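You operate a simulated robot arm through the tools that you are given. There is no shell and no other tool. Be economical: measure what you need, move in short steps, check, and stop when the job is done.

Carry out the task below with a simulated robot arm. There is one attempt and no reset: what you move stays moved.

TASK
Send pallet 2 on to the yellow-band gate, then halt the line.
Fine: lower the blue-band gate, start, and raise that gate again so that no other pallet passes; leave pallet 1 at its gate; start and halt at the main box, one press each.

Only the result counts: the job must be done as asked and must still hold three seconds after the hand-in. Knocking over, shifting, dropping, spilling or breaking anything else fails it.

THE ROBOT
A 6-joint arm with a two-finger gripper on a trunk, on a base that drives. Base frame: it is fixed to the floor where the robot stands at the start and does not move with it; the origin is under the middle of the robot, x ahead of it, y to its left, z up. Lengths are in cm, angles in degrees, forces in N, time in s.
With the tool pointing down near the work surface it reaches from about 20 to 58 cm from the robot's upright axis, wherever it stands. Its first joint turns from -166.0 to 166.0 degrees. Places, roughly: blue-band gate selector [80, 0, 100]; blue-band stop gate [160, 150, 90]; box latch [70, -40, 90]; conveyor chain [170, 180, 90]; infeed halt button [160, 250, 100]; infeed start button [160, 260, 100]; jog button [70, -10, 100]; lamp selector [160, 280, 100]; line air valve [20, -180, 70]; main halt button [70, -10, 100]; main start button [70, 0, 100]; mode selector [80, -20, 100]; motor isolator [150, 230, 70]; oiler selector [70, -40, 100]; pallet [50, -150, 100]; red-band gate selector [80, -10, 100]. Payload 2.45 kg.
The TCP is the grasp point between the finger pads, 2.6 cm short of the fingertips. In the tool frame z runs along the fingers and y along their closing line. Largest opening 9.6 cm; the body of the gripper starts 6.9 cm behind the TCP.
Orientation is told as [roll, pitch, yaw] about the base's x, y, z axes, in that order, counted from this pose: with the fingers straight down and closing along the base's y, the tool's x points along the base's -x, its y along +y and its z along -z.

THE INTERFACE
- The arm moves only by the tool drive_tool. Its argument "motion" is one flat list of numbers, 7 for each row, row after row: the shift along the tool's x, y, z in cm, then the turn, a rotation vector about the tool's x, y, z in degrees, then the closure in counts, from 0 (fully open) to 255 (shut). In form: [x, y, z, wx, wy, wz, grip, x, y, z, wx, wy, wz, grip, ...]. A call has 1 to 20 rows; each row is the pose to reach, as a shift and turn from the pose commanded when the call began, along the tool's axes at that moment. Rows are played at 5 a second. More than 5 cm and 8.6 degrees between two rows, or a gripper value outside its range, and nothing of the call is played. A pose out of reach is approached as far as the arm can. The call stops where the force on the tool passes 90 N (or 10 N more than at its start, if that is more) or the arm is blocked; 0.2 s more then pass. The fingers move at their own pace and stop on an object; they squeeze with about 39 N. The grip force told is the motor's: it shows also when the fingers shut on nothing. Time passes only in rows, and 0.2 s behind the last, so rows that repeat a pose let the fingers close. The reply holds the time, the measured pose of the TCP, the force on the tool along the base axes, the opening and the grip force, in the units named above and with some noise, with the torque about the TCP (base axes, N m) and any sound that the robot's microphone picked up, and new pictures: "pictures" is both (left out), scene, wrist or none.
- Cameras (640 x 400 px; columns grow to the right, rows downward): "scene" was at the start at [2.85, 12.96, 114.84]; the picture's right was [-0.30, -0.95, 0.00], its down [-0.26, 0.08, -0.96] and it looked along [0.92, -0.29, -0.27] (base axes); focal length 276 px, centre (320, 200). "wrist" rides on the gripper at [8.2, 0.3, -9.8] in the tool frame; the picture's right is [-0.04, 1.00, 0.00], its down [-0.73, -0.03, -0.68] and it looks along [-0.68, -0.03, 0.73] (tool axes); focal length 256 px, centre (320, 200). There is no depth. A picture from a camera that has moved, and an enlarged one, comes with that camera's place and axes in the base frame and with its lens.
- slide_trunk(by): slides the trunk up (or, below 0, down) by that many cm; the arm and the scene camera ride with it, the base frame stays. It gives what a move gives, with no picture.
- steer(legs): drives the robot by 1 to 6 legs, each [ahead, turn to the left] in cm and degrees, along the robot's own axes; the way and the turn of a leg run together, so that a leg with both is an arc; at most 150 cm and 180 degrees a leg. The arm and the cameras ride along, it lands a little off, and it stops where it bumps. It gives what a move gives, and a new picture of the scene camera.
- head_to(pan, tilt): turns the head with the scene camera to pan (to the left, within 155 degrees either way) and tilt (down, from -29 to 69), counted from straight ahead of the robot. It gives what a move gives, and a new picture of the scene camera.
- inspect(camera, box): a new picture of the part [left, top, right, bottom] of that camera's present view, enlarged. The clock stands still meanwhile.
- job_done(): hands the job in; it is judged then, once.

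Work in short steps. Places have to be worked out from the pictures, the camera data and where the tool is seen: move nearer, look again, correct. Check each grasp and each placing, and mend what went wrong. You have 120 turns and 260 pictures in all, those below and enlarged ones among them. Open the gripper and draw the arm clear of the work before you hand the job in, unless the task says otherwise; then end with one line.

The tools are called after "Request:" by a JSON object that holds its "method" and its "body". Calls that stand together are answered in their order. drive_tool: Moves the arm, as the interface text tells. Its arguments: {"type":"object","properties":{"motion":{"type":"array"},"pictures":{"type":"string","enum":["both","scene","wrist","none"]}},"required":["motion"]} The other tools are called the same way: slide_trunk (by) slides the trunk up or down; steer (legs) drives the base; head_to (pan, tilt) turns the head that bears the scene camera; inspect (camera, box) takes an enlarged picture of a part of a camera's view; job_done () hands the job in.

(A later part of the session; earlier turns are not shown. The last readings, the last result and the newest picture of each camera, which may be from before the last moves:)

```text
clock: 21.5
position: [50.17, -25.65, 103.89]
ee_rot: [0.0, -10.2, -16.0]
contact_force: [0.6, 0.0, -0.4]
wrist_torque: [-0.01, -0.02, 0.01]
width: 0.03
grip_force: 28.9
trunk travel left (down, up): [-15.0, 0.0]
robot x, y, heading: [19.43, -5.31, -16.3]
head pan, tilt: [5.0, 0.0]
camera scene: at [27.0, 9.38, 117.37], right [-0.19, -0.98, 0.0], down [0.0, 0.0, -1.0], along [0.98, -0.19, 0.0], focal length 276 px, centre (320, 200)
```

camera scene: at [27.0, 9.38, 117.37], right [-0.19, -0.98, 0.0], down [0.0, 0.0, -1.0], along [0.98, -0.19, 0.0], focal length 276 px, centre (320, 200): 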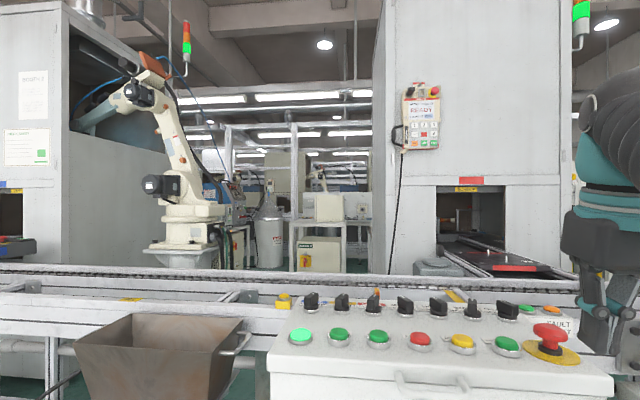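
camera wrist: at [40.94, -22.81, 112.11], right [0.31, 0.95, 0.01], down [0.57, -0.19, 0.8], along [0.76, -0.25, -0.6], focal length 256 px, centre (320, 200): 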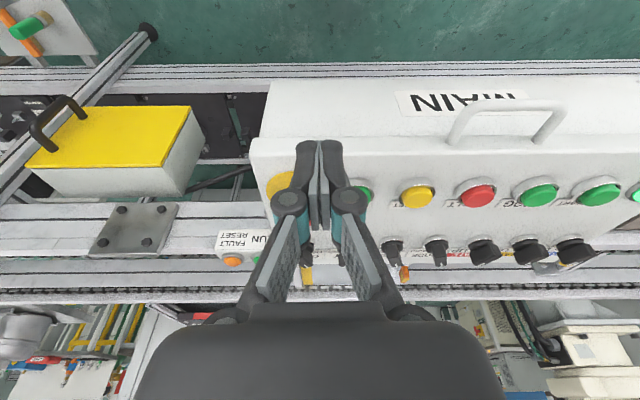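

The yellow-band gate seems just left of the box on the rail. I zoom in on the blue queue and the yellow gate.

Request:
{"method": "inspect", "body": {"camera": "scene", "box": [0, 240, 320, 400]}}

Request:
{"method": "head_to", "body": {"pan": 55, "tilt": 10}}

Request:
{"method": "inspect", "body": {"camera": "scene", "box": [210, 150, 370, 250]}}

Request:
{"method": "inspect", "body": {"camera": "scene", "box": [260, 155, 340, 205]}}

```text
2.00 times, centred on (160, 320) of scene
camera zoom: at [27.0, 9.38, 117.37], right [-0.19, -0.98, 0.0], down [0.0, 0.0, -1.0], along [0.98, -0.19, 0.0], focal length 551 px, centre (640, -40)
```

zoom: 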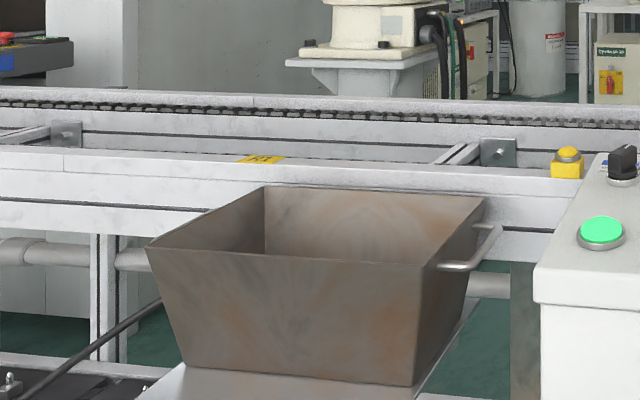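

```text
clock: 22.7
position: [50.2, -25.72, 103.86]
ee_rot: [0.1, -10.2, -16.0]
contact_force: [0.0, 0.3, -0.6]
wrist_torque: [0.01, -0.03, 0.01]
width: 0.0
grip_force: 28.7
trunk travel left (down, up): [-15.0, 0.0]
robot x, y, heading: [19.84, -5.56, -16.0]
head pan, tilt: [55.0, 10.0]
camera scene: at [25.4, 16.95, 115.77], right [0.63, -0.78, 0.0], down [-0.14, -0.11, -0.98], along [0.77, 0.62, -0.17], focal length 276 px, centre (320, 200)
```

scene: 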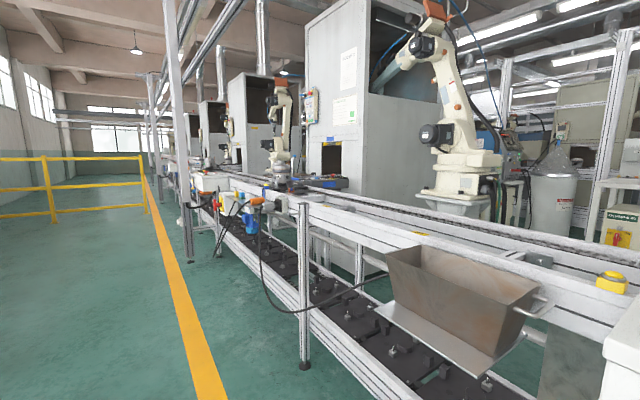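

```text
4.00 times, centred on (290, 200) of scene
camera zoom: at [25.4, 16.95, 115.77], right [0.63, -0.78, 0.0], down [-0.14, -0.11, -0.98], along [0.77, 0.62, -0.17], focal length 1102 px, centre (440, 200)
```

zoom: 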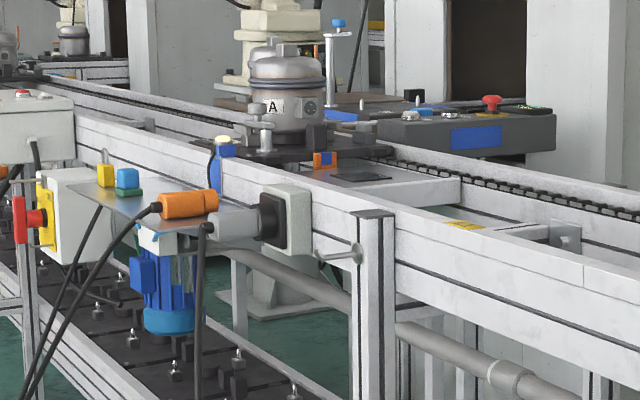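

```text
8.00 times, centred on (300, 180) of scene
camera zoom: at [25.4, 16.95, 115.77], right [0.63, -0.78, 0.0], down [-0.14, -0.11, -0.98], along [0.77, 0.62, -0.17], focal length 2204 px, centre (480, 360)
```

zoom: 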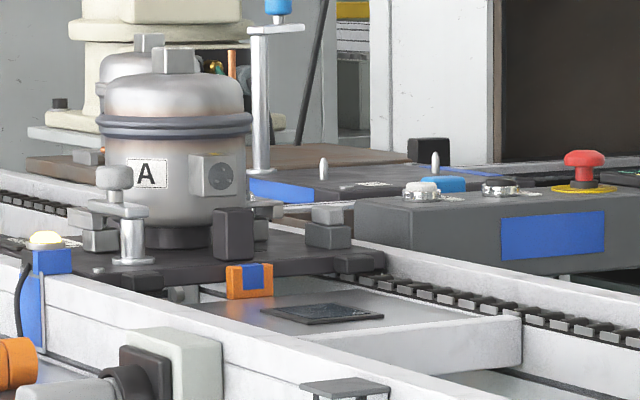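

Pallet with pot A waits at the blue gate, and the yellow gate is just behind the box. The blue selector is at about (83.7, 0.3, 95–98), START at (69.9, −2, 96). I first raise and tilt the tool, then drive nearer.

Request:
{"method": "drive_tool", "body": {"motion": [1, 4, -1, 0, -6, 0, 255, 2, 8, -2, 0, -11, 0, 255, 3, 12, -4, 0, -16, 0, 255, 4, 16, -6, 0, -22, 0, 255], "pictures": "none"}}

Request:
{"method": "steer", "body": {"legs": [[12, 0]]}}

Request:
{"method": "head_to", "body": {"pan": 15, "tilt": 35}}

```text
clock: 23.7
position: [49.56, -9.12, 109.38]
ee_rot: [0.0, -32.1, -16.1]
contact_force: [0.1, 0.3, 0.2]
wrist_torque: [0.04, 0.0, -0.04]
width: 0.01
grip_force: 28.7
trunk travel left (down, up): [-15.0, 0.0]
robot x, y, heading: [19.66, -5.53, -16.2]
head pan, tilt: [55.0, 10.0]
```

```text
clock: 24.9
position: [61.11, -12.42, 109.42]
ee_rot: [-0.1, -32.1, -16.1]
contact_force: [0.4, -0.4, 0.0]
wrist_torque: [0.02, 0.01, -0.02]
width: 0.04
grip_force: 28.5
trunk travel left (down, up): [-15.0, 0.0]
robot x, y, heading: [31.43, -8.74, -16.0]
head pan, tilt: [55.0, 10.0]
camera scene: at [36.85, 13.66, 115.77], right [0.63, -0.78, 0.0], down [-0.14, -0.11, -0.98], along [0.77, 0.62, -0.17], focal length 276 px, centre (320, 200)
```

scene: 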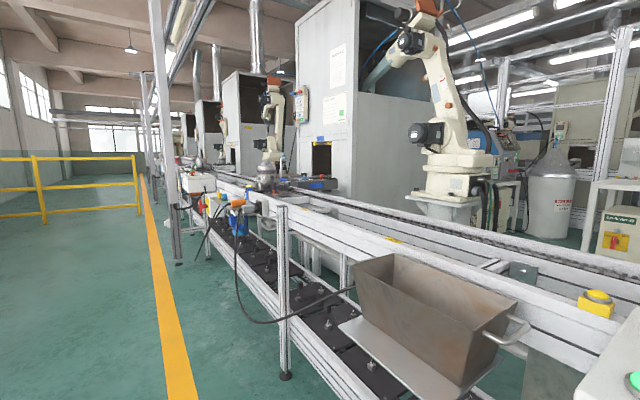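

```text
clock: 26.0
position: [61.05, -12.35, 109.34]
ee_rot: [0.0, -32.1, -16.0]
contact_force: [0.3, -0.2, 0.2]
wrist_torque: [0.0, 0.02, 0.01]
width: 0.01
grip_force: 28.4
trunk travel left (down, up): [-15.0, 0.0]
robot x, y, heading: [31.1, -9.0, -15.8]
head pan, tilt: [15.0, 35.0]
camera scene: at [38.43, 7.66, 111.76], right [-0.02, -1.0, 0.0], down [-0.57, 0.01, -0.82], along [0.82, -0.01, -0.57], focal length 276 px, centre (320, 200)
```

scene: 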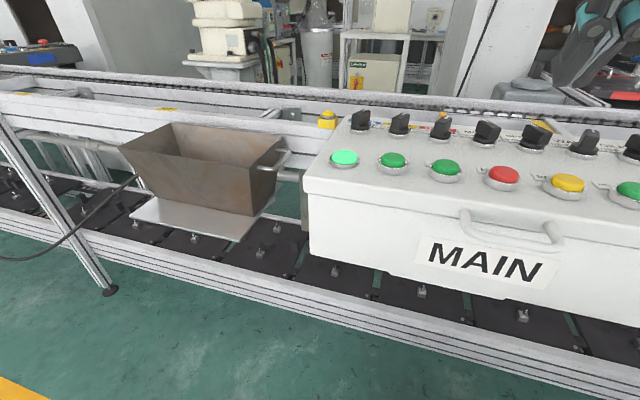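

Good stance. I zoom on the blue selector and the neighbouring start to refine their positions.

Request:
{"method": "inspect", "body": {"camera": "scene", "box": [320, 100, 464, 190]}}

```text
4.44 times, centred on (392, 145) of scene
camera zoom: at [38.43, 7.66, 111.76], right [-0.02, -1.0, 0.0], down [-0.57, 0.01, -0.82], along [0.82, -0.01, -0.57], focal length 1225 px, centre (0, 444)
```

zoom: 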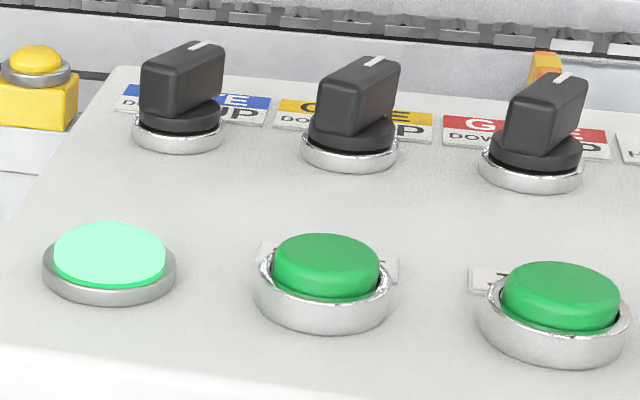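

Blue knob centre ≈ (82, 0.5), bar top z≈98.3, bar about 30° right of square. I bring the tool upright in front of it with the gripper half open.

Request:
{"method": "drive_tool", "body": {"motion": [-0.6, 3.6, 2, 0, 6.4, 0, 135, -1.2, 7.2, 4, 0, 12.8, 0, 135, -1.8, 10.8, 6, 0, 19.2, 0, 135, -2.4, 14.4, 8, 0, 25.6, 0, 135, -3.1, 18, 10.2, 0, 32, 0, 135]}}

```text
clock: 27.2
position: [73.73, 2.74, 100.81]
ee_rot: [0.2, -0.3, -16.2]
contact_force: [-0.1, -0.3, 0.2]
wrist_torque: [0.01, -0.09, 0.01]
width: 4.53
grip_force: 0.0
out of reach, approached as far as the arm can: row 5
trunk travel left (down, up): [-15.0, 0.0]
robot x, y, heading: [31.09, -9.15, -16.3]
head pan, tilt: [15.0, 35.0]
camera scene: at [38.38, 7.64, 111.76], right [-0.02, -1.0, 0.0], down [-0.57, 0.01, -0.82], along [0.82, -0.01, -0.57], focal length 276 px, centre (320, 200)
camera wrist: at [66.01, 5.19, 110.55], right [0.31, 0.95, 0.0], down [0.69, -0.23, 0.68], along [0.65, -0.21, -0.73], focal length 256 px, centre (320, 200)
```

scene: 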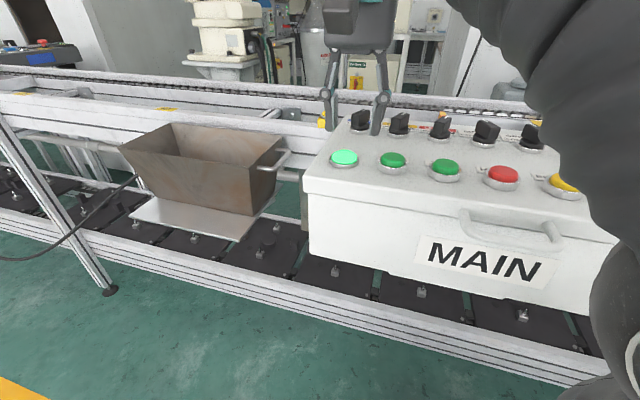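
wrist: 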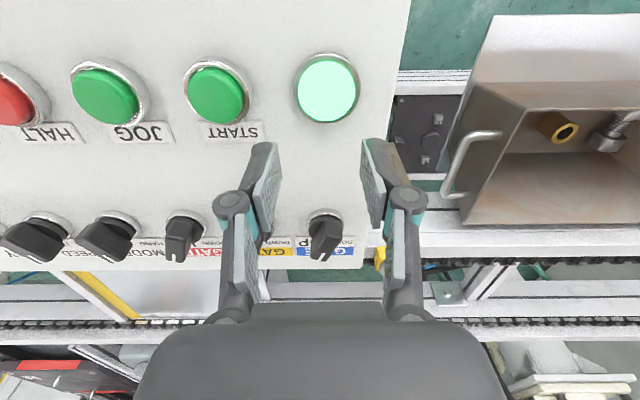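

Knob is straight ahead. I zoom for its exact centre and angle.

Request:
{"method": "inspect", "body": {"camera": "wrist", "box": [270, 190, 382, 260]}}

```text
5.71 times, centred on (326, 225) of wrist
camera zoom: at [66.01, 5.19, 110.55], right [0.31, 0.95, 0.0], down [0.69, -0.23, 0.68], along [0.65, -0.21, -0.73], focal length 1463 px, centre (286, 57)
```

zoom: 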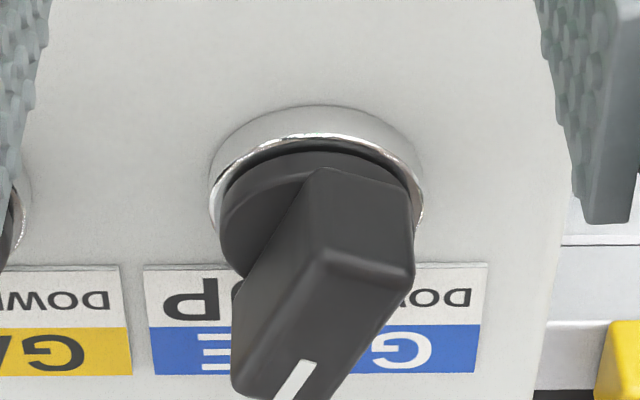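

Bar axis ≈ −37° in base. I turn the tool to match and slide over the knob.

Request:
{"method": "drive_tool", "body": {"motion": [0, 0, 0, 0, 0, 7, 135, 0, 0, 0, 0, 0, 14, 135, 0, 0, 0, 0, 0, 22, 135, -4.4, 0.1, 0, 0, 0, 22, 135, -8.7, 0.2, 0, 0, 0, 22, 135]}}

```text
clock: 28.5
position: [80.33, 1.06, 99.41]
ee_rot: [0.2, 0.5, -36.8]
contact_force: [-3.5, 0.5, 0.1]
wrist_torque: [-0.04, -0.21, -0.02]
width: 4.54
grip_force: 0.1
out of reach, approached as far as the arm can: row 4, 5
trunk travel left (down, up): [-15.0, 0.0]
robot x, y, heading: [31.05, -8.81, -15.4]
head pan, tilt: [15.0, 35.0]
stopped in row 5: the force on the tool passed its limit at 91 N (the readings are from after the stop); the commanded pose is now the measured one
camera scene: at [38.17, 7.78, 111.74], right [-0.01, -1.0, 0.0], down [-0.57, 0.01, -0.82], along [0.82, -0.01, -0.57], focal length 276 px, centre (320, 200)
camera wrist: at [74.03, 6.02, 109.23], right [0.63, 0.77, 0.0], down [0.57, -0.47, 0.67], along [0.52, -0.42, -0.74], focal length 256 px, centre (320, 200)
```

scene: 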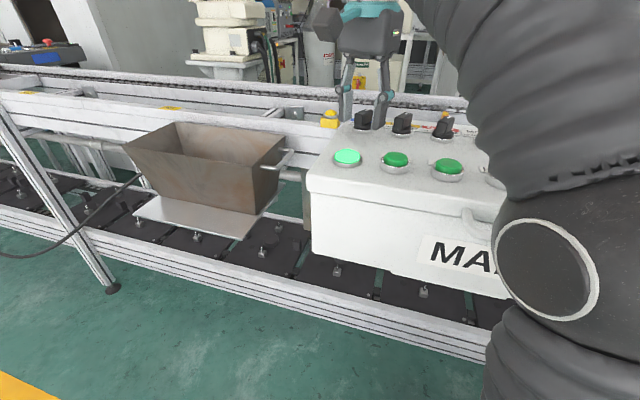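
wrist: 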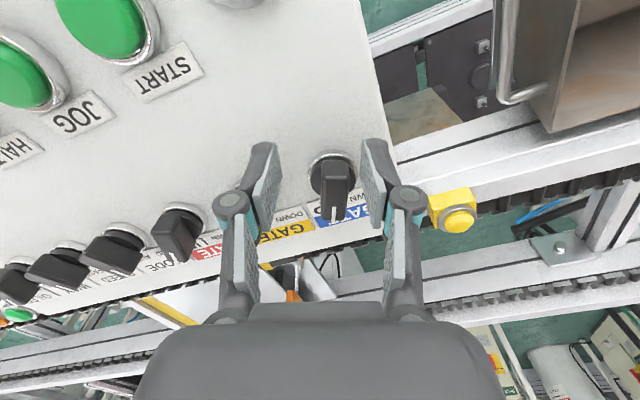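

The move stopped on a force spike. I zoom both cameras to see what is touching.

Request:
{"method": "inspect", "body": {"camera": "wrist", "box": [140, 120, 460, 320]}}

Request:
{"method": "inspect", "body": {"camera": "scene", "box": [310, 80, 470, 180]}}

```text
2.00 times, centred on (300, 220) of wrist
camera zoom: at [74.03, 6.02, 109.23], right [0.63, 0.77, 0.0], down [0.57, -0.47, 0.67], along [0.52, -0.42, -0.74], focal length 512 px, centre (360, 160)
```

zoom: 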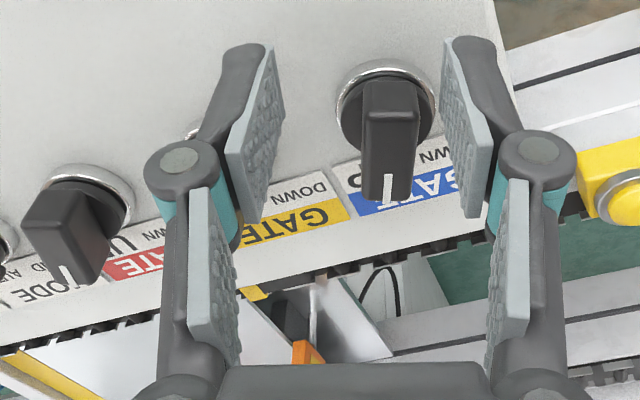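

```text
4.00 times, centred on (390, 130) of scene
camera zoom: at [38.17, 7.78, 111.74], right [-0.01, -1.0, 0.0], down [-0.57, 0.01, -0.82], along [0.82, -0.01, -0.57], focal length 1102 px, centre (40, 480)
```

zoom: 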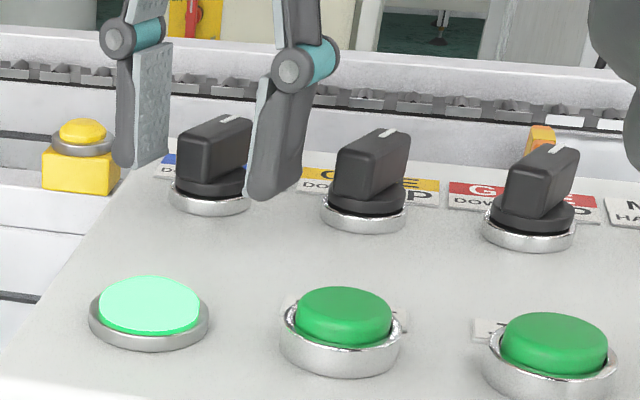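

Nothing touches at the fingers; the commanded height was beyond reach. I continue in a small, lower step.

Request:
{"method": "drive_tool", "body": {"motion": [-0.6, 0.2, 0.1, 0, 0, 0, 135, -1.2, 0.4, 0.2, 0, 0, 0, 135, -1.8, 0.6, 0.3, 0, 0, 0, 135]}}

```text
clock: 29.3
position: [82.03, 0.31, 98.83]
ee_rot: [0.3, 0.6, -36.9]
contact_force: [0.1, -0.2, 0.6]
wrist_torque: [0.01, -0.01, 0.02]
width: 4.54
grip_force: 0.0
out of reach, approached as far as the arm can: row 1, 2, 3
trunk travel left (down, up): [-15.0, 0.0]
robot x, y, heading: [30.82, -8.55, -15.3]
head pan, tilt: [15.0, 35.0]
camera scene: at [38.18, 7.76, 111.76], right [-0.01, -1.0, 0.0], down [-0.57, 0.0, -0.82], along [0.82, -0.01, -0.57], focal length 276 px, centre (320, 200)
camera wrist: at [75.74, 5.42, 108.61], right [0.63, 0.78, 0.0], down [0.57, -0.47, 0.67], along [0.52, -0.42, -0.74], focal length 256 px, centre (320, 200)
```

scene: 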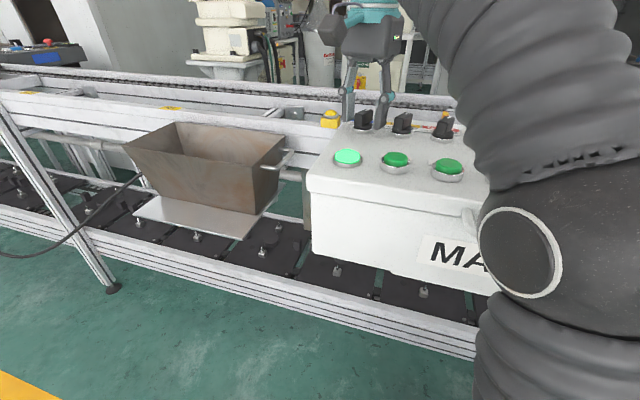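
wrist: 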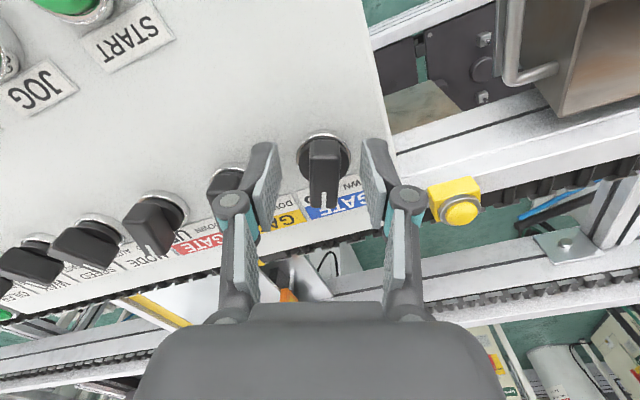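

Fingers straddle the blue knob. I close on it.

Request:
{"method": "drive_tool", "body": {"motion": [0, 0, 0, 0, 0, 0, 190, 0, 0, 0, 0, 0, 0, 230, 0, 0, 0, 0, 0, 0, 255, 0, 0, 0, 0, 0, 0, 255], "pictures": "wrist"}}

```text
clock: 30.3
position: [82.04, 0.58, 98.97]
ee_rot: [0.5, 0.5, -36.8]
contact_force: [22.9, 24.7, 40.0]
wrist_torque: [0.44, -0.82, 0.17]
width: 1.61
grip_force: 41.9
trunk travel left (down, up): [-15.0, 0.0]
robot x, y, heading: [31.09, -9.1, -15.6]
head pan, tilt: [15.0, 35.0]
camera wrist: at [75.71, 5.61, 108.72], right [0.63, 0.78, 0.01], down [0.57, -0.47, 0.67], along [0.53, -0.42, -0.74], focal length 256 px, centre (320, 200)
```

wrist: 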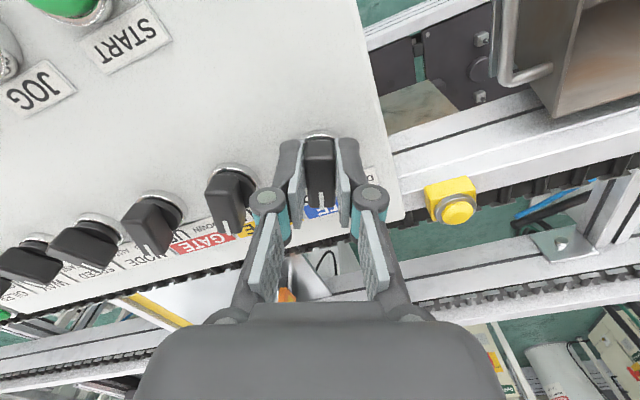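

Firm grip at 1.61 cm. I turn the knob counter-clockwise toward DOWN.

Request:
{"method": "drive_tool", "body": {"motion": [0, 0, 0, 0, 0, -7.5, 255, 0, 0, 0, 0, 0, -15, 255, 0, 0, 0, 0, 0, -22.5, 255, 0, 0, 0, 0, 0, -30, 255, 0, 0, 0, 0, 0, -37.5, 255, 0, 0, 0, 0, 0, -45, 255, 0, 0, 0, 0, 0, -52, 255]}}

```text
clock: 31.9
position: [81.79, 0.14, 98.92]
ee_rot: [0.7, 0.1, 15.2]
contact_force: [7.4, -21.1, 50.5]
wrist_torque: [-0.8, -0.79, -1.53]
width: 1.97
grip_force: 43.9
trunk travel left (down, up): [-15.0, 0.0]
robot x, y, heading: [31.02, -9.41, -15.6]
head pan, tilt: [15.0, 35.0]
camera scene: at [38.07, 7.57, 111.8], right [-0.01, -1.0, 0.0], down [-0.57, 0.01, -0.82], along [0.82, -0.01, -0.57], focal length 276 px, centre (320, 200)
camera wrist: at [73.88, -1.77, 108.68], right [-0.22, 0.97, 0.01], down [0.72, 0.16, 0.68], along [0.66, 0.16, -0.74], focal length 256 px, centre (320, 200)
```

scene: 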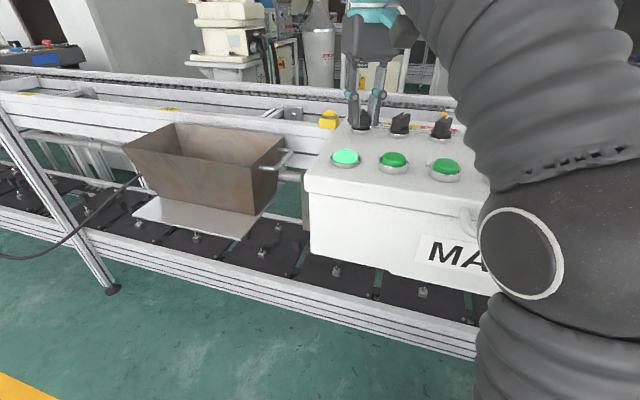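
wrist: 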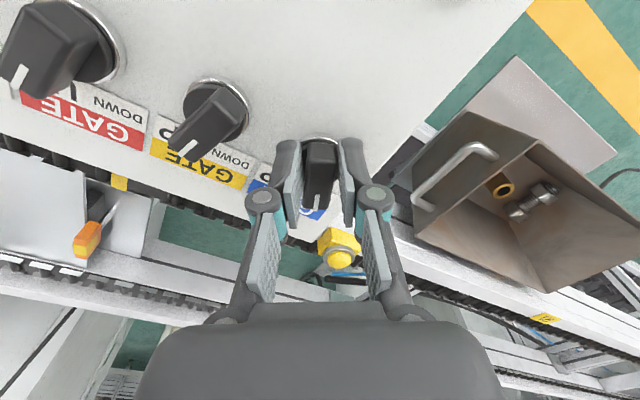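

The knob hit its stop (torque, fingers spread a bit). I ease back, open, and check the selector and the gate.

Request:
{"method": "drive_tool", "body": {"motion": [0, 0, 0, 0, 0, 5, 255, 0, 0, 0, 0, 0, 7, 200, 0, 0, 0, 0, 0, 7, 150, 0, 0, 0, 0, 0, 7, 135], "pictures": "wrist"}}

Request:
{"method": "inspect", "body": {"camera": "wrist", "box": [170, 90, 410, 240]}}

Request:
{"method": "head_to", "body": {"pan": 55, "tilt": 10}}

Request:
{"method": "inspect", "body": {"camera": "scene", "box": [200, 140, 360, 240]}}

```text
clock: 32.9
position: [81.93, 0.57, 98.47]
ee_rot: [0.6, 0.5, 8.1]
contact_force: [0.1, 0.0, 0.0]
wrist_torque: [0.0, 0.01, 0.02]
width: 4.67
grip_force: 0.0
trunk travel left (down, up): [-15.0, 0.0]
robot x, y, heading: [31.03, -8.99, -15.5]
head pan, tilt: [15.0, 35.0]
camera wrist: at [74.04, -0.54, 108.34], right [-0.1, 0.99, 0.01], down [0.74, 0.07, 0.67], along [0.67, 0.08, -0.74], focal length 256 px, centre (320, 200)
```

wrist: 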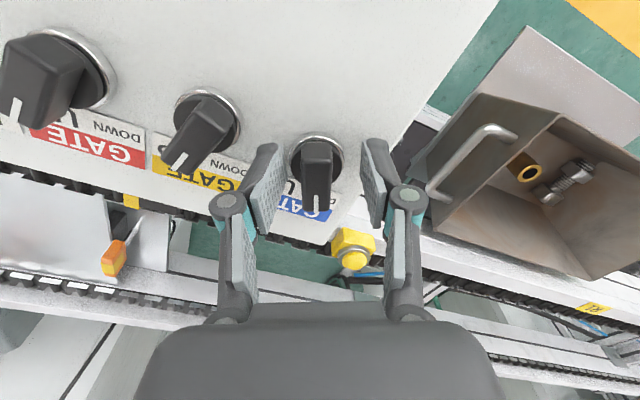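

```text
2.67 times, centred on (290, 165) of wrist
camera zoom: at [74.04, -0.54, 108.34], right [-0.1, 0.99, 0.01], down [0.74, 0.07, 0.67], along [0.67, 0.08, -0.74], focal length 683 px, centre (400, 293)
```

zoom: 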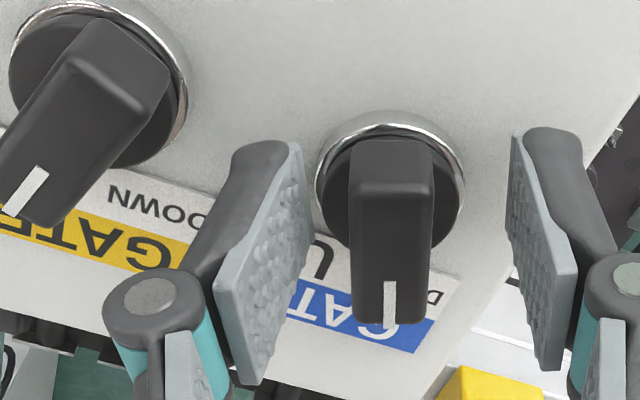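

```text
clock: 34.0
position: [81.9, 0.31, 98.64]
ee_rot: [0.6, 0.4, 8.2]
contact_force: [-0.2, -0.4, -0.2]
wrist_torque: [0.0, 0.04, -0.05]
width: 4.5
grip_force: 0.1
trunk travel left (down, up): [-15.0, 0.0]
robot x, y, heading: [31.05, -9.01, -15.7]
head pan, tilt: [55.0, 10.0]
camera scene: at [36.57, 13.76, 115.76], right [0.64, -0.77, 0.0], down [-0.13, -0.11, -0.98], along [0.76, 0.63, -0.17], focal length 276 px, centre (320, 200)
```

scene: 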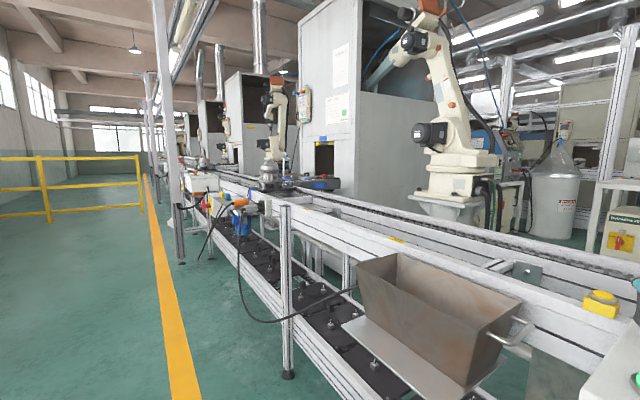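

```text
4.00 times, centred on (280, 190) of scene
camera zoom: at [36.57, 13.76, 115.76], right [0.64, -0.77, 0.0], down [-0.13, -0.11, -0.98], along [0.76, 0.63, -0.17], focal length 1102 px, centre (480, 240)
```

zoom: 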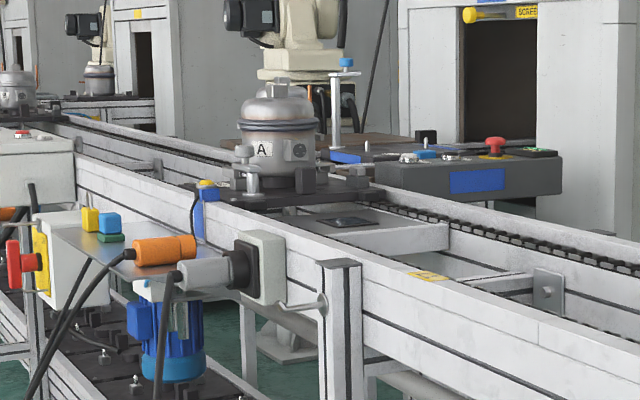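

Selector is at DOWN and the blue gate has dropped, pallets at rest. Before starting I want to see how close pallet 3 queues; I retract the arm and go look.

Request:
{"method": "drive_tool", "body": {"motion": [4, 0, -0.3, 0, 0, 0, 135, 8, 0, -0.5, 0, 0, 0, 135, 12, 0, -1, 0, 0, 0, 135, 15, -1, -3, 0, -8, 8, 135, 18, -2, -5, 0, -16, 12, 135, 20, -4, -7, 0, -24, 12, 135], "pictures": "none"}}

Request:
{"method": "steer", "body": {"legs": [[-22, 0], [0, 90], [90, 0]]}}

Request:
{"method": "head_to", "body": {"pan": -60, "tilt": 12}}

```text
refused: row 4 steps farther than a row can; nothing moved
```

```text
clock: 44.0
position: [17.92, 136.4, 98.68]
ee_rot: [0.6, 0.4, 101.6]
contact_force: [-0.1, 0.8, -0.5]
wrist_torque: [0.04, 0.02, -0.01]
width: 4.54
grip_force: 0.0
trunk travel left (down, up): [-15.0, 0.0]
robot x, y, heading: [29.95, 86.27, 78.0]
head pan, tilt: [55.0, 10.0]
camera scene: at [7.13, 90.4, 115.77], right [0.73, 0.68, 0.0], down [0.12, -0.13, -0.98], along [-0.67, 0.72, -0.17], focal length 276 px, centre (320, 200)
```

scene: 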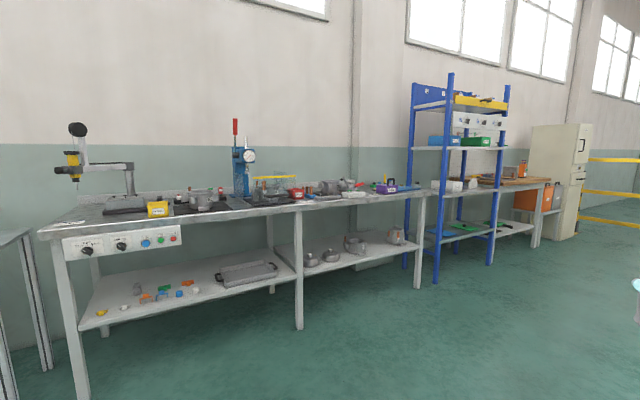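

```text
clock: 45.9
position: [17.87, 136.4, 98.68]
ee_rot: [0.6, 0.3, 101.5]
contact_force: [-0.2, 1.0, 0.2]
wrist_torque: [0.04, -0.01, -0.03]
width: 4.53
grip_force: 0.1
trunk travel left (down, up): [-15.0, 0.0]
robot x, y, heading: [30.01, 86.16, 77.8]
head pan, tilt: [-60.0, 12.0]
camera scene: at [22.32, 86.42, 115.45], right [0.31, -0.95, 0.0], down [-0.2, -0.06, -0.98], along [0.93, 0.3, -0.21], focal length 276 px, centre (320, 200)
```

scene: 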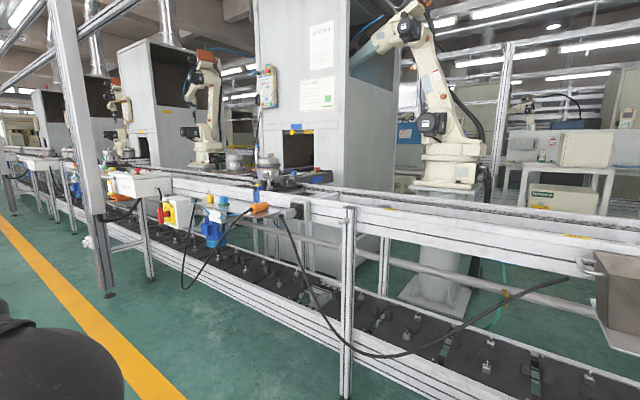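

The arm move was refused but the straight backing looks to have cleared; I will verify the knob later. Now I zoom on the queue.

Request:
{"method": "inspect", "body": {"camera": "scene", "box": [190, 130, 350, 230]}}

Request:
{"method": "inspect", "body": {"camera": "scene", "box": [80, 130, 240, 230]}}

```text
4.00 times, centred on (270, 180) of scene
camera zoom: at [22.32, 86.42, 115.45], right [0.31, -0.95, 0.0], down [-0.2, -0.06, -0.98], along [0.93, 0.3, -0.21], focal length 1102 px, centre (520, 280)
```

zoom: 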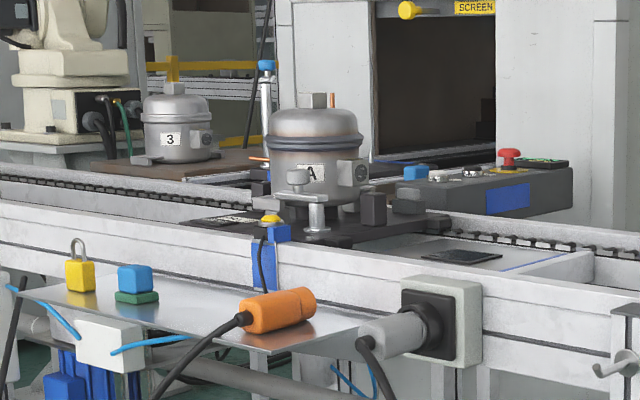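

```text
4.00 times, centred on (160, 180) of scene
camera zoom: at [22.32, 86.42, 115.45], right [0.31, -0.95, 0.0], down [-0.2, -0.06, -0.98], along [0.93, 0.3, -0.21], focal length 1102 px, centre (960, 280)
```

zoom: 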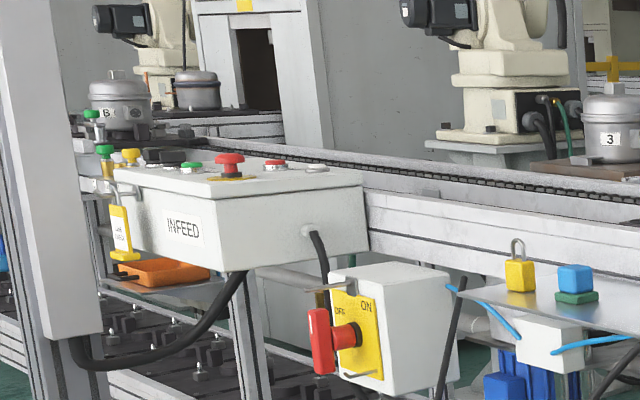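

Pot 3 is on the side table; pallet with B is well upstream near INFEED. I zoom on the isolator, tag and pallet number.

Request:
{"method": "inspect", "body": {"camera": "scene", "box": [150, 190, 190, 225]}}

Request:
{"method": "inspect", "body": {"camera": "scene", "box": [230, 170, 294, 210]}}

Request:
{"method": "inspect", "body": {"camera": "scene", "box": [90, 140, 154, 200]}}

```text
11.43 times, centred on (170, 208) of scene
camera zoom: at [22.32, 86.42, 115.45], right [0.31, -0.95, 0.0], down [-0.2, -0.06, -0.98], along [0.93, 0.3, -0.21], focal length 3149 px, centre (2034, 114)
```

zoom: 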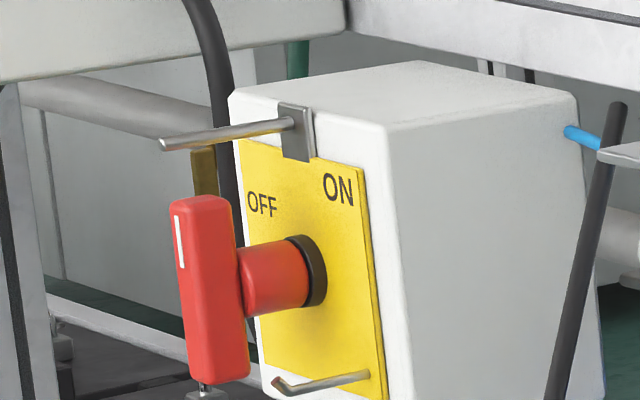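

```text
10.00 times, centred on (262, 190) of scene
camera zoom: at [22.32, 86.42, 115.45], right [0.31, -0.95, 0.0], down [-0.2, -0.06, -0.98], along [0.93, 0.3, -0.21], focal length 2755 px, centre (900, 300)
```

zoom: 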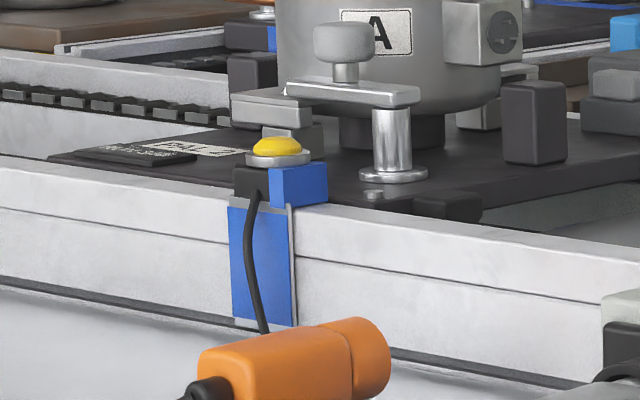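

```text
6.67 times, centred on (122, 170) of scene
camera zoom: at [22.32, 86.42, 115.45], right [0.31, -0.95, 0.0], down [-0.2, -0.06, -0.98], along [0.93, 0.3, -0.21], focal length 1837 px, centre (1640, 400)
```

zoom: 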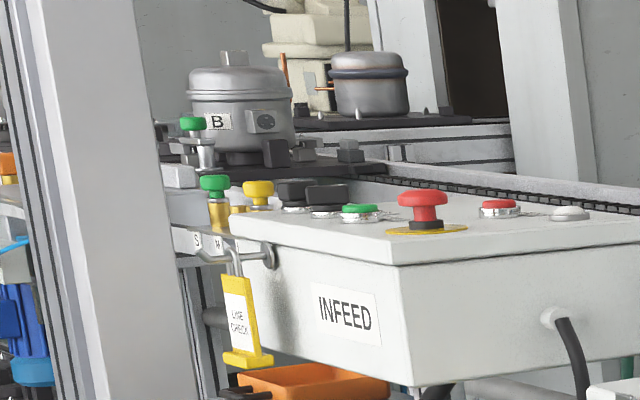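

Isolator handle position is ambiguous from here, and it could prevent the chain running. I drive further along to view it squarely and read the pallet label.

Request:
{"method": "steer", "body": {"legs": [[100, -2]]}}

Request:
{"method": "head_to", "body": {"pan": -75, "tilt": 12}}

```text
clock: 51.1
position: [43.66, 235.24, 98.55]
ee_rot: [0.6, 0.3, 98.9]
contact_force: [-0.8, 0.4, 1.1]
wrist_torque: [0.0, 0.0, -0.03]
width: 4.51
grip_force: 0.1
trunk travel left (down, up): [-15.0, 0.0]
robot x, y, heading: [53.7, 184.39, 75.1]
head pan, tilt: [-60.0, 12.0]
camera scene: at [45.96, 185.06, 115.45], right [0.26, -0.96, 0.0], down [-0.2, -0.05, -0.98], along [0.94, 0.26, -0.21], focal length 276 px, centre (320, 200)
```

scene: 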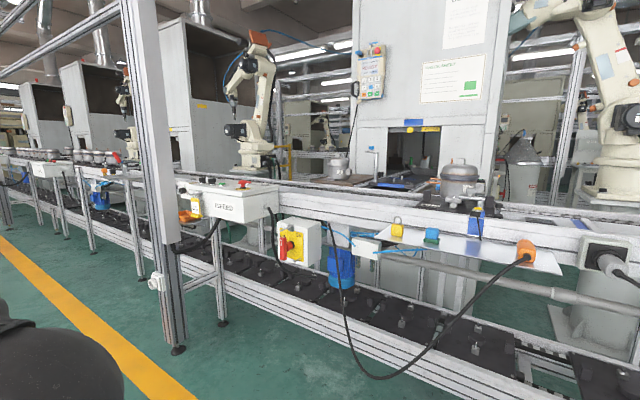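

```text
clock: 51.9
position: [43.73, 235.16, 98.65]
ee_rot: [0.7, 0.4, 98.8]
contact_force: [-0.4, -0.3, -0.1]
wrist_torque: [0.01, 0.02, 0.0]
width: 4.51
grip_force: 0.1
trunk travel left (down, up): [-15.0, 0.0]
robot x, y, heading: [53.82, 184.75, 75.3]
head pan, tilt: [-75.0, 12.0]
camera scene: at [46.29, 182.65, 115.45], right [0.0, -1.0, 0.0], down [-0.21, 0.0, -0.98], along [0.98, 0.0, -0.21], focal length 276 px, centre (320, 200)
```

scene: 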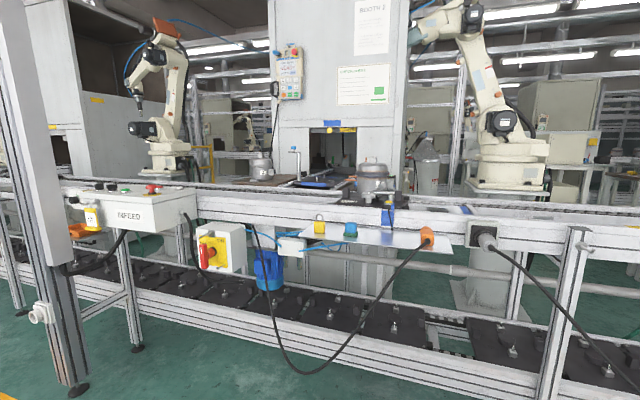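

Good vantage. I zoom on the isolator, the pallet label and the stretch upstream.

Request:
{"method": "inspect", "body": {"camera": "scene", "box": [185, 220, 257, 280]}}

Request:
{"method": "inspect", "body": {"camera": "scene", "box": [310, 150, 438, 230]}}

Request:
{"method": "inspect", "body": {"camera": "scene", "box": [40, 150, 240, 275]}}

```text
6.67 times, centred on (221, 250) of scene
camera zoom: at [46.29, 182.65, 115.45], right [0.0, -1.0, 0.0], down [-0.21, 0.0, -0.98], along [0.98, 0.0, -0.21], focal length 1837 px, centre (980, -133)
```

zoom: 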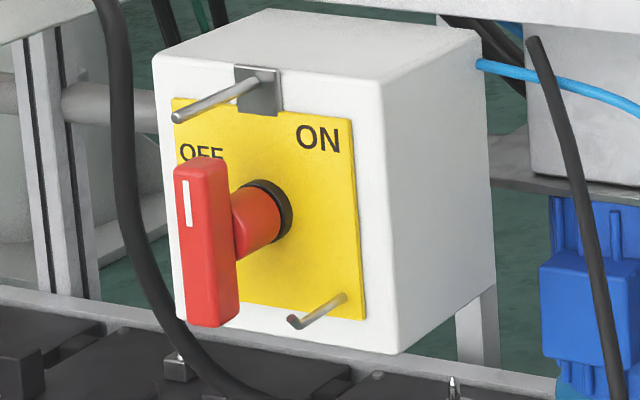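

```text
5.00 times, centred on (374, 190) of scene
camera zoom: at [46.29, 182.65, 115.45], right [0.0, -1.0, 0.0], down [-0.21, 0.0, -0.98], along [0.98, 0.0, -0.21], focal length 1378 px, centre (50, 250)
```

zoom: 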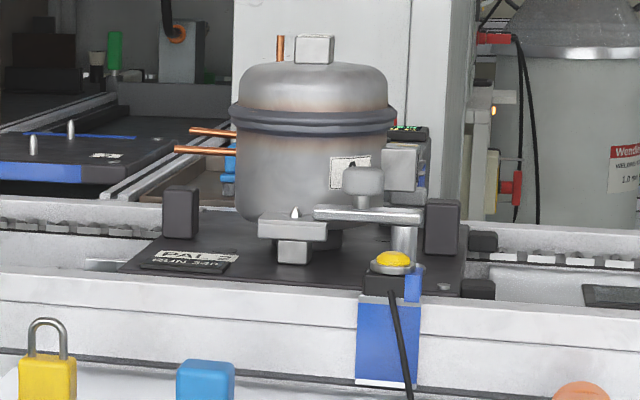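

```text
3.20 times, centred on (140, 212) of scene
camera zoom: at [46.29, 182.65, 115.45], right [0.0, -1.0, 0.0], down [-0.21, 0.0, -0.98], along [0.98, 0.0, -0.21], focal length 882 px, centre (896, 160)
```

zoom: 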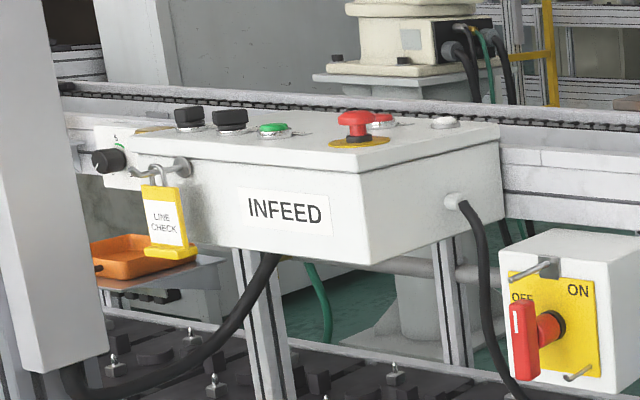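

PAL 2 is confirmed at the blue gate; B is ~2 m upstream, so there is ample time. I retract and tilt the arm, then drive back to the box.

Request:
{"method": "drive_tool", "body": {"motion": [4, 0, -0.5, 0, 0, 0, 180, 8, 0, -1, 0, -6, 0, 255, 12, 0, -3, 0, -13, 0, 255, 16, 0, -5, 0, -20, 0, 255, 18, 0, -7, 0, -26, 0, 255, 19, 0, -9, 0, -32, 0, 255], "pictures": "none"}}

Request:
{"method": "steer", "body": {"legs": [[-100, 2], [-90, 0], [0, -92]]}}

Request:
{"method": "head_to", "body": {"pan": 0, "tilt": 15}}

```text
clock: 53.3
position: [46.61, 216.49, 107.78]
ee_rot: [0.8, -31.6, 98.5]
contact_force: [-0.1, 0.1, 0.0]
wrist_torque: [-0.06, -0.07, -0.01]
width: 0.0
grip_force: 28.6
trunk travel left (down, up): [-15.0, 0.0]
robot x, y, heading: [53.69, 184.51, 75.1]
head pan, tilt: [-75.0, 12.0]
```

```text
clock: 66.7
position: [41.42, 8.12, 107.84]
ee_rot: [0.7, -31.7, 6.3]
contact_force: [-0.2, 0.3, -0.3]
wrist_torque: [0.0, 0.02, -0.01]
width: 0.01
grip_force: 28.6
trunk travel left (down, up): [-15.0, 0.0]
robot x, y, heading: [8.93, 2.02, -17.1]
head pan, tilt: [-75.0, 12.0]
camera scene: at [7.58, 9.68, 115.45], right [-1.0, 0.03, 0.0], down [0.01, 0.21, -0.98], along [-0.03, -0.98, -0.21], focal length 276 px, centre (320, 200)
```

scene: 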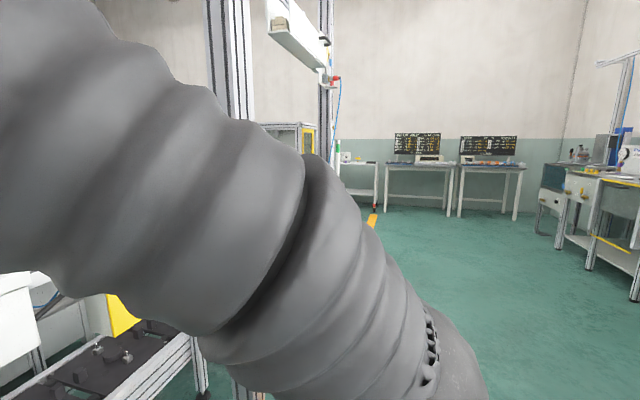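

```text
clock: 68.2
position: [41.45, 8.05, 107.85]
ee_rot: [0.8, -31.6, 6.4]
contact_force: [0.1, 0.3, 0.3]
wrist_torque: [-0.01, 0.0, 0.01]
width: 0.0
grip_force: 28.9
trunk travel left (down, up): [-15.0, 0.0]
robot x, y, heading: [9.11, 2.18, -16.9]
head pan, tilt: [0.0, 15.0]
camera scene: at [16.83, 16.27, 114.96], right [-0.29, -0.96, 0.0], down [-0.25, 0.08, -0.97], along [0.92, -0.28, -0.26], focal length 276 px, centre (320, 200)
```

scene: 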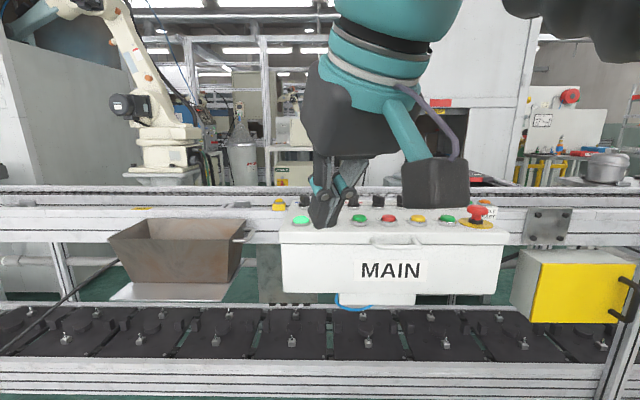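

I drive forward 22 cm to the working stance and look at the panel.

Request:
{"method": "steer", "body": {"legs": [[22, 0]]}}

Request:
{"method": "head_to", "body": {"pan": 10, "tilt": 33}}

Request:
{"method": "inspect", "body": {"camera": "scene", "box": [280, 80, 440, 180]}}

```text
clock: 69.9
position: [63.05, 1.75, 107.76]
ee_rot: [0.7, -31.6, 6.6]
contact_force: [-0.7, -0.2, 0.1]
wrist_torque: [0.03, 0.0, -0.02]
width: 0.01
grip_force: 28.7
trunk travel left (down, up): [-15.0, 0.0]
robot x, y, heading: [30.89, -4.55, -16.9]
head pan, tilt: [0.0, 15.0]
camera scene: at [38.31, 9.79, 114.96], right [-0.29, -0.96, 0.0], down [-0.25, 0.07, -0.97], along [0.93, -0.28, -0.26], focal length 276 px, centre (320, 200)
```

scene: 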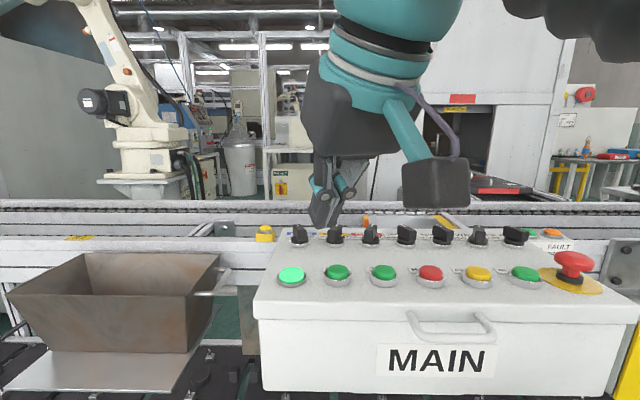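

```text
clock: 70.7
position: [62.94, 1.86, 107.69]
ee_rot: [0.7, -31.6, 6.6]
contact_force: [0.7, -0.5, 0.8]
wrist_torque: [0.01, -0.01, 0.01]
width: 0.02
grip_force: 28.5
trunk travel left (down, up): [-15.0, 0.0]
robot x, y, heading: [30.59, -4.22, -16.9]
head pan, tilt: [10.0, 33.0]
camera scene: at [38.21, 11.43, 112.07], right [-0.12, -0.99, 0.0], down [-0.54, 0.06, -0.84], along [0.83, -0.1, -0.54], focal length 276 px, centre (320, 200)
```

scene: 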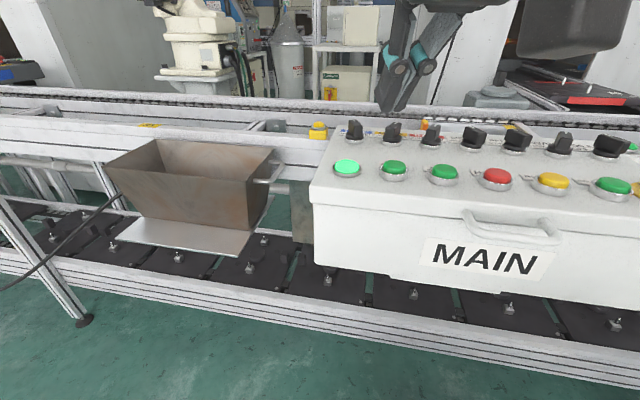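

```text
4.00 times, centred on (360, 130) of scene
camera zoom: at [38.21, 11.43, 112.07], right [-0.12, -0.99, 0.0], down [-0.54, 0.06, -0.84], along [0.83, -0.1, -0.54], focal length 1102 px, centre (160, 480)
```

zoom: 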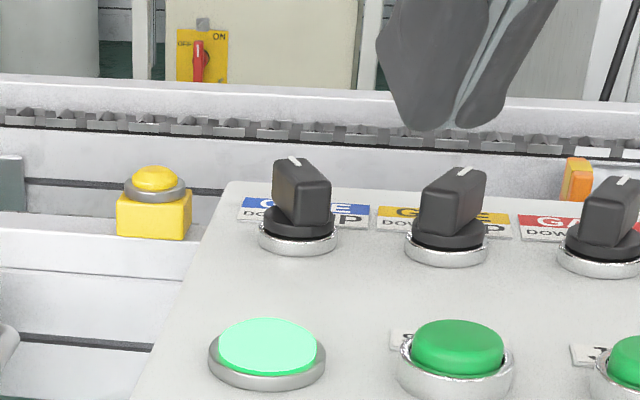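

Blue is still at DOWN. I bring the closed fingers upright above START at about (69.4, −2).

Request:
{"method": "drive_tool", "body": {"motion": [-0.4, -1.2, 2.2, 0, 8, 0, 255, -0.8, -2.3, 4.4, 0, 16, 0, 255, -1.2, -3.5, 6.6, 0, 24, 0, 255, -1.5, -4.6, 8.8, 0, 32, 0, 255]}}

Request:
{"method": "inspect", "body": {"camera": "scene", "box": [320, 100, 480, 200]}}

```text
clock: 71.7
position: [69.16, -2.05, 100.98]
ee_rot: [0.6, 0.3, 7.1]
contact_force: [-1.0, -0.3, 1.2]
wrist_torque: [0.0, -0.07, 0.02]
width: 0.0
grip_force: 27.8
trunk travel left (down, up): [-15.0, 0.0]
robot x, y, heading: [30.5, -4.16, -16.6]
head pan, tilt: [10.0, 33.0]
camera scene: at [38.17, 11.44, 112.07], right [-0.12, -0.99, 0.0], down [-0.54, 0.06, -0.84], along [0.83, -0.1, -0.54], focal length 276 px, centre (320, 200)
camera wrist: at [61.24, -2.86, 110.77], right [-0.08, 1.0, 0.01], down [0.74, 0.05, 0.68], along [0.67, 0.06, -0.74], focal length 256 px, centre (320, 200)
```

scene: 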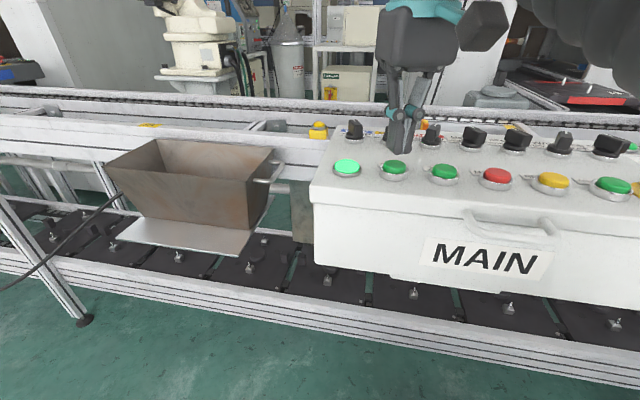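
wrist: 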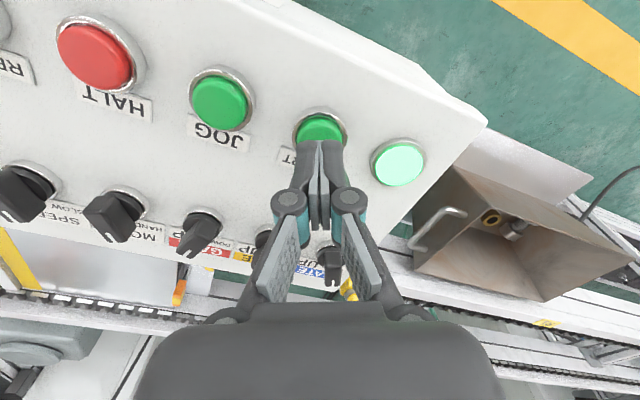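

```text
4.00 times, centred on (400, 150) of scene
camera zoom: at [38.17, 11.44, 112.07], right [-0.12, -0.99, 0.0], down [-0.54, 0.06, -0.84], along [0.83, -0.1, -0.54], focal length 1102 px, centre (0, 400)
```

zoom: 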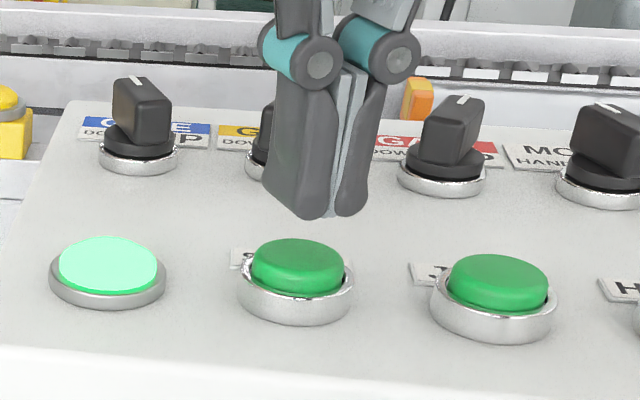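

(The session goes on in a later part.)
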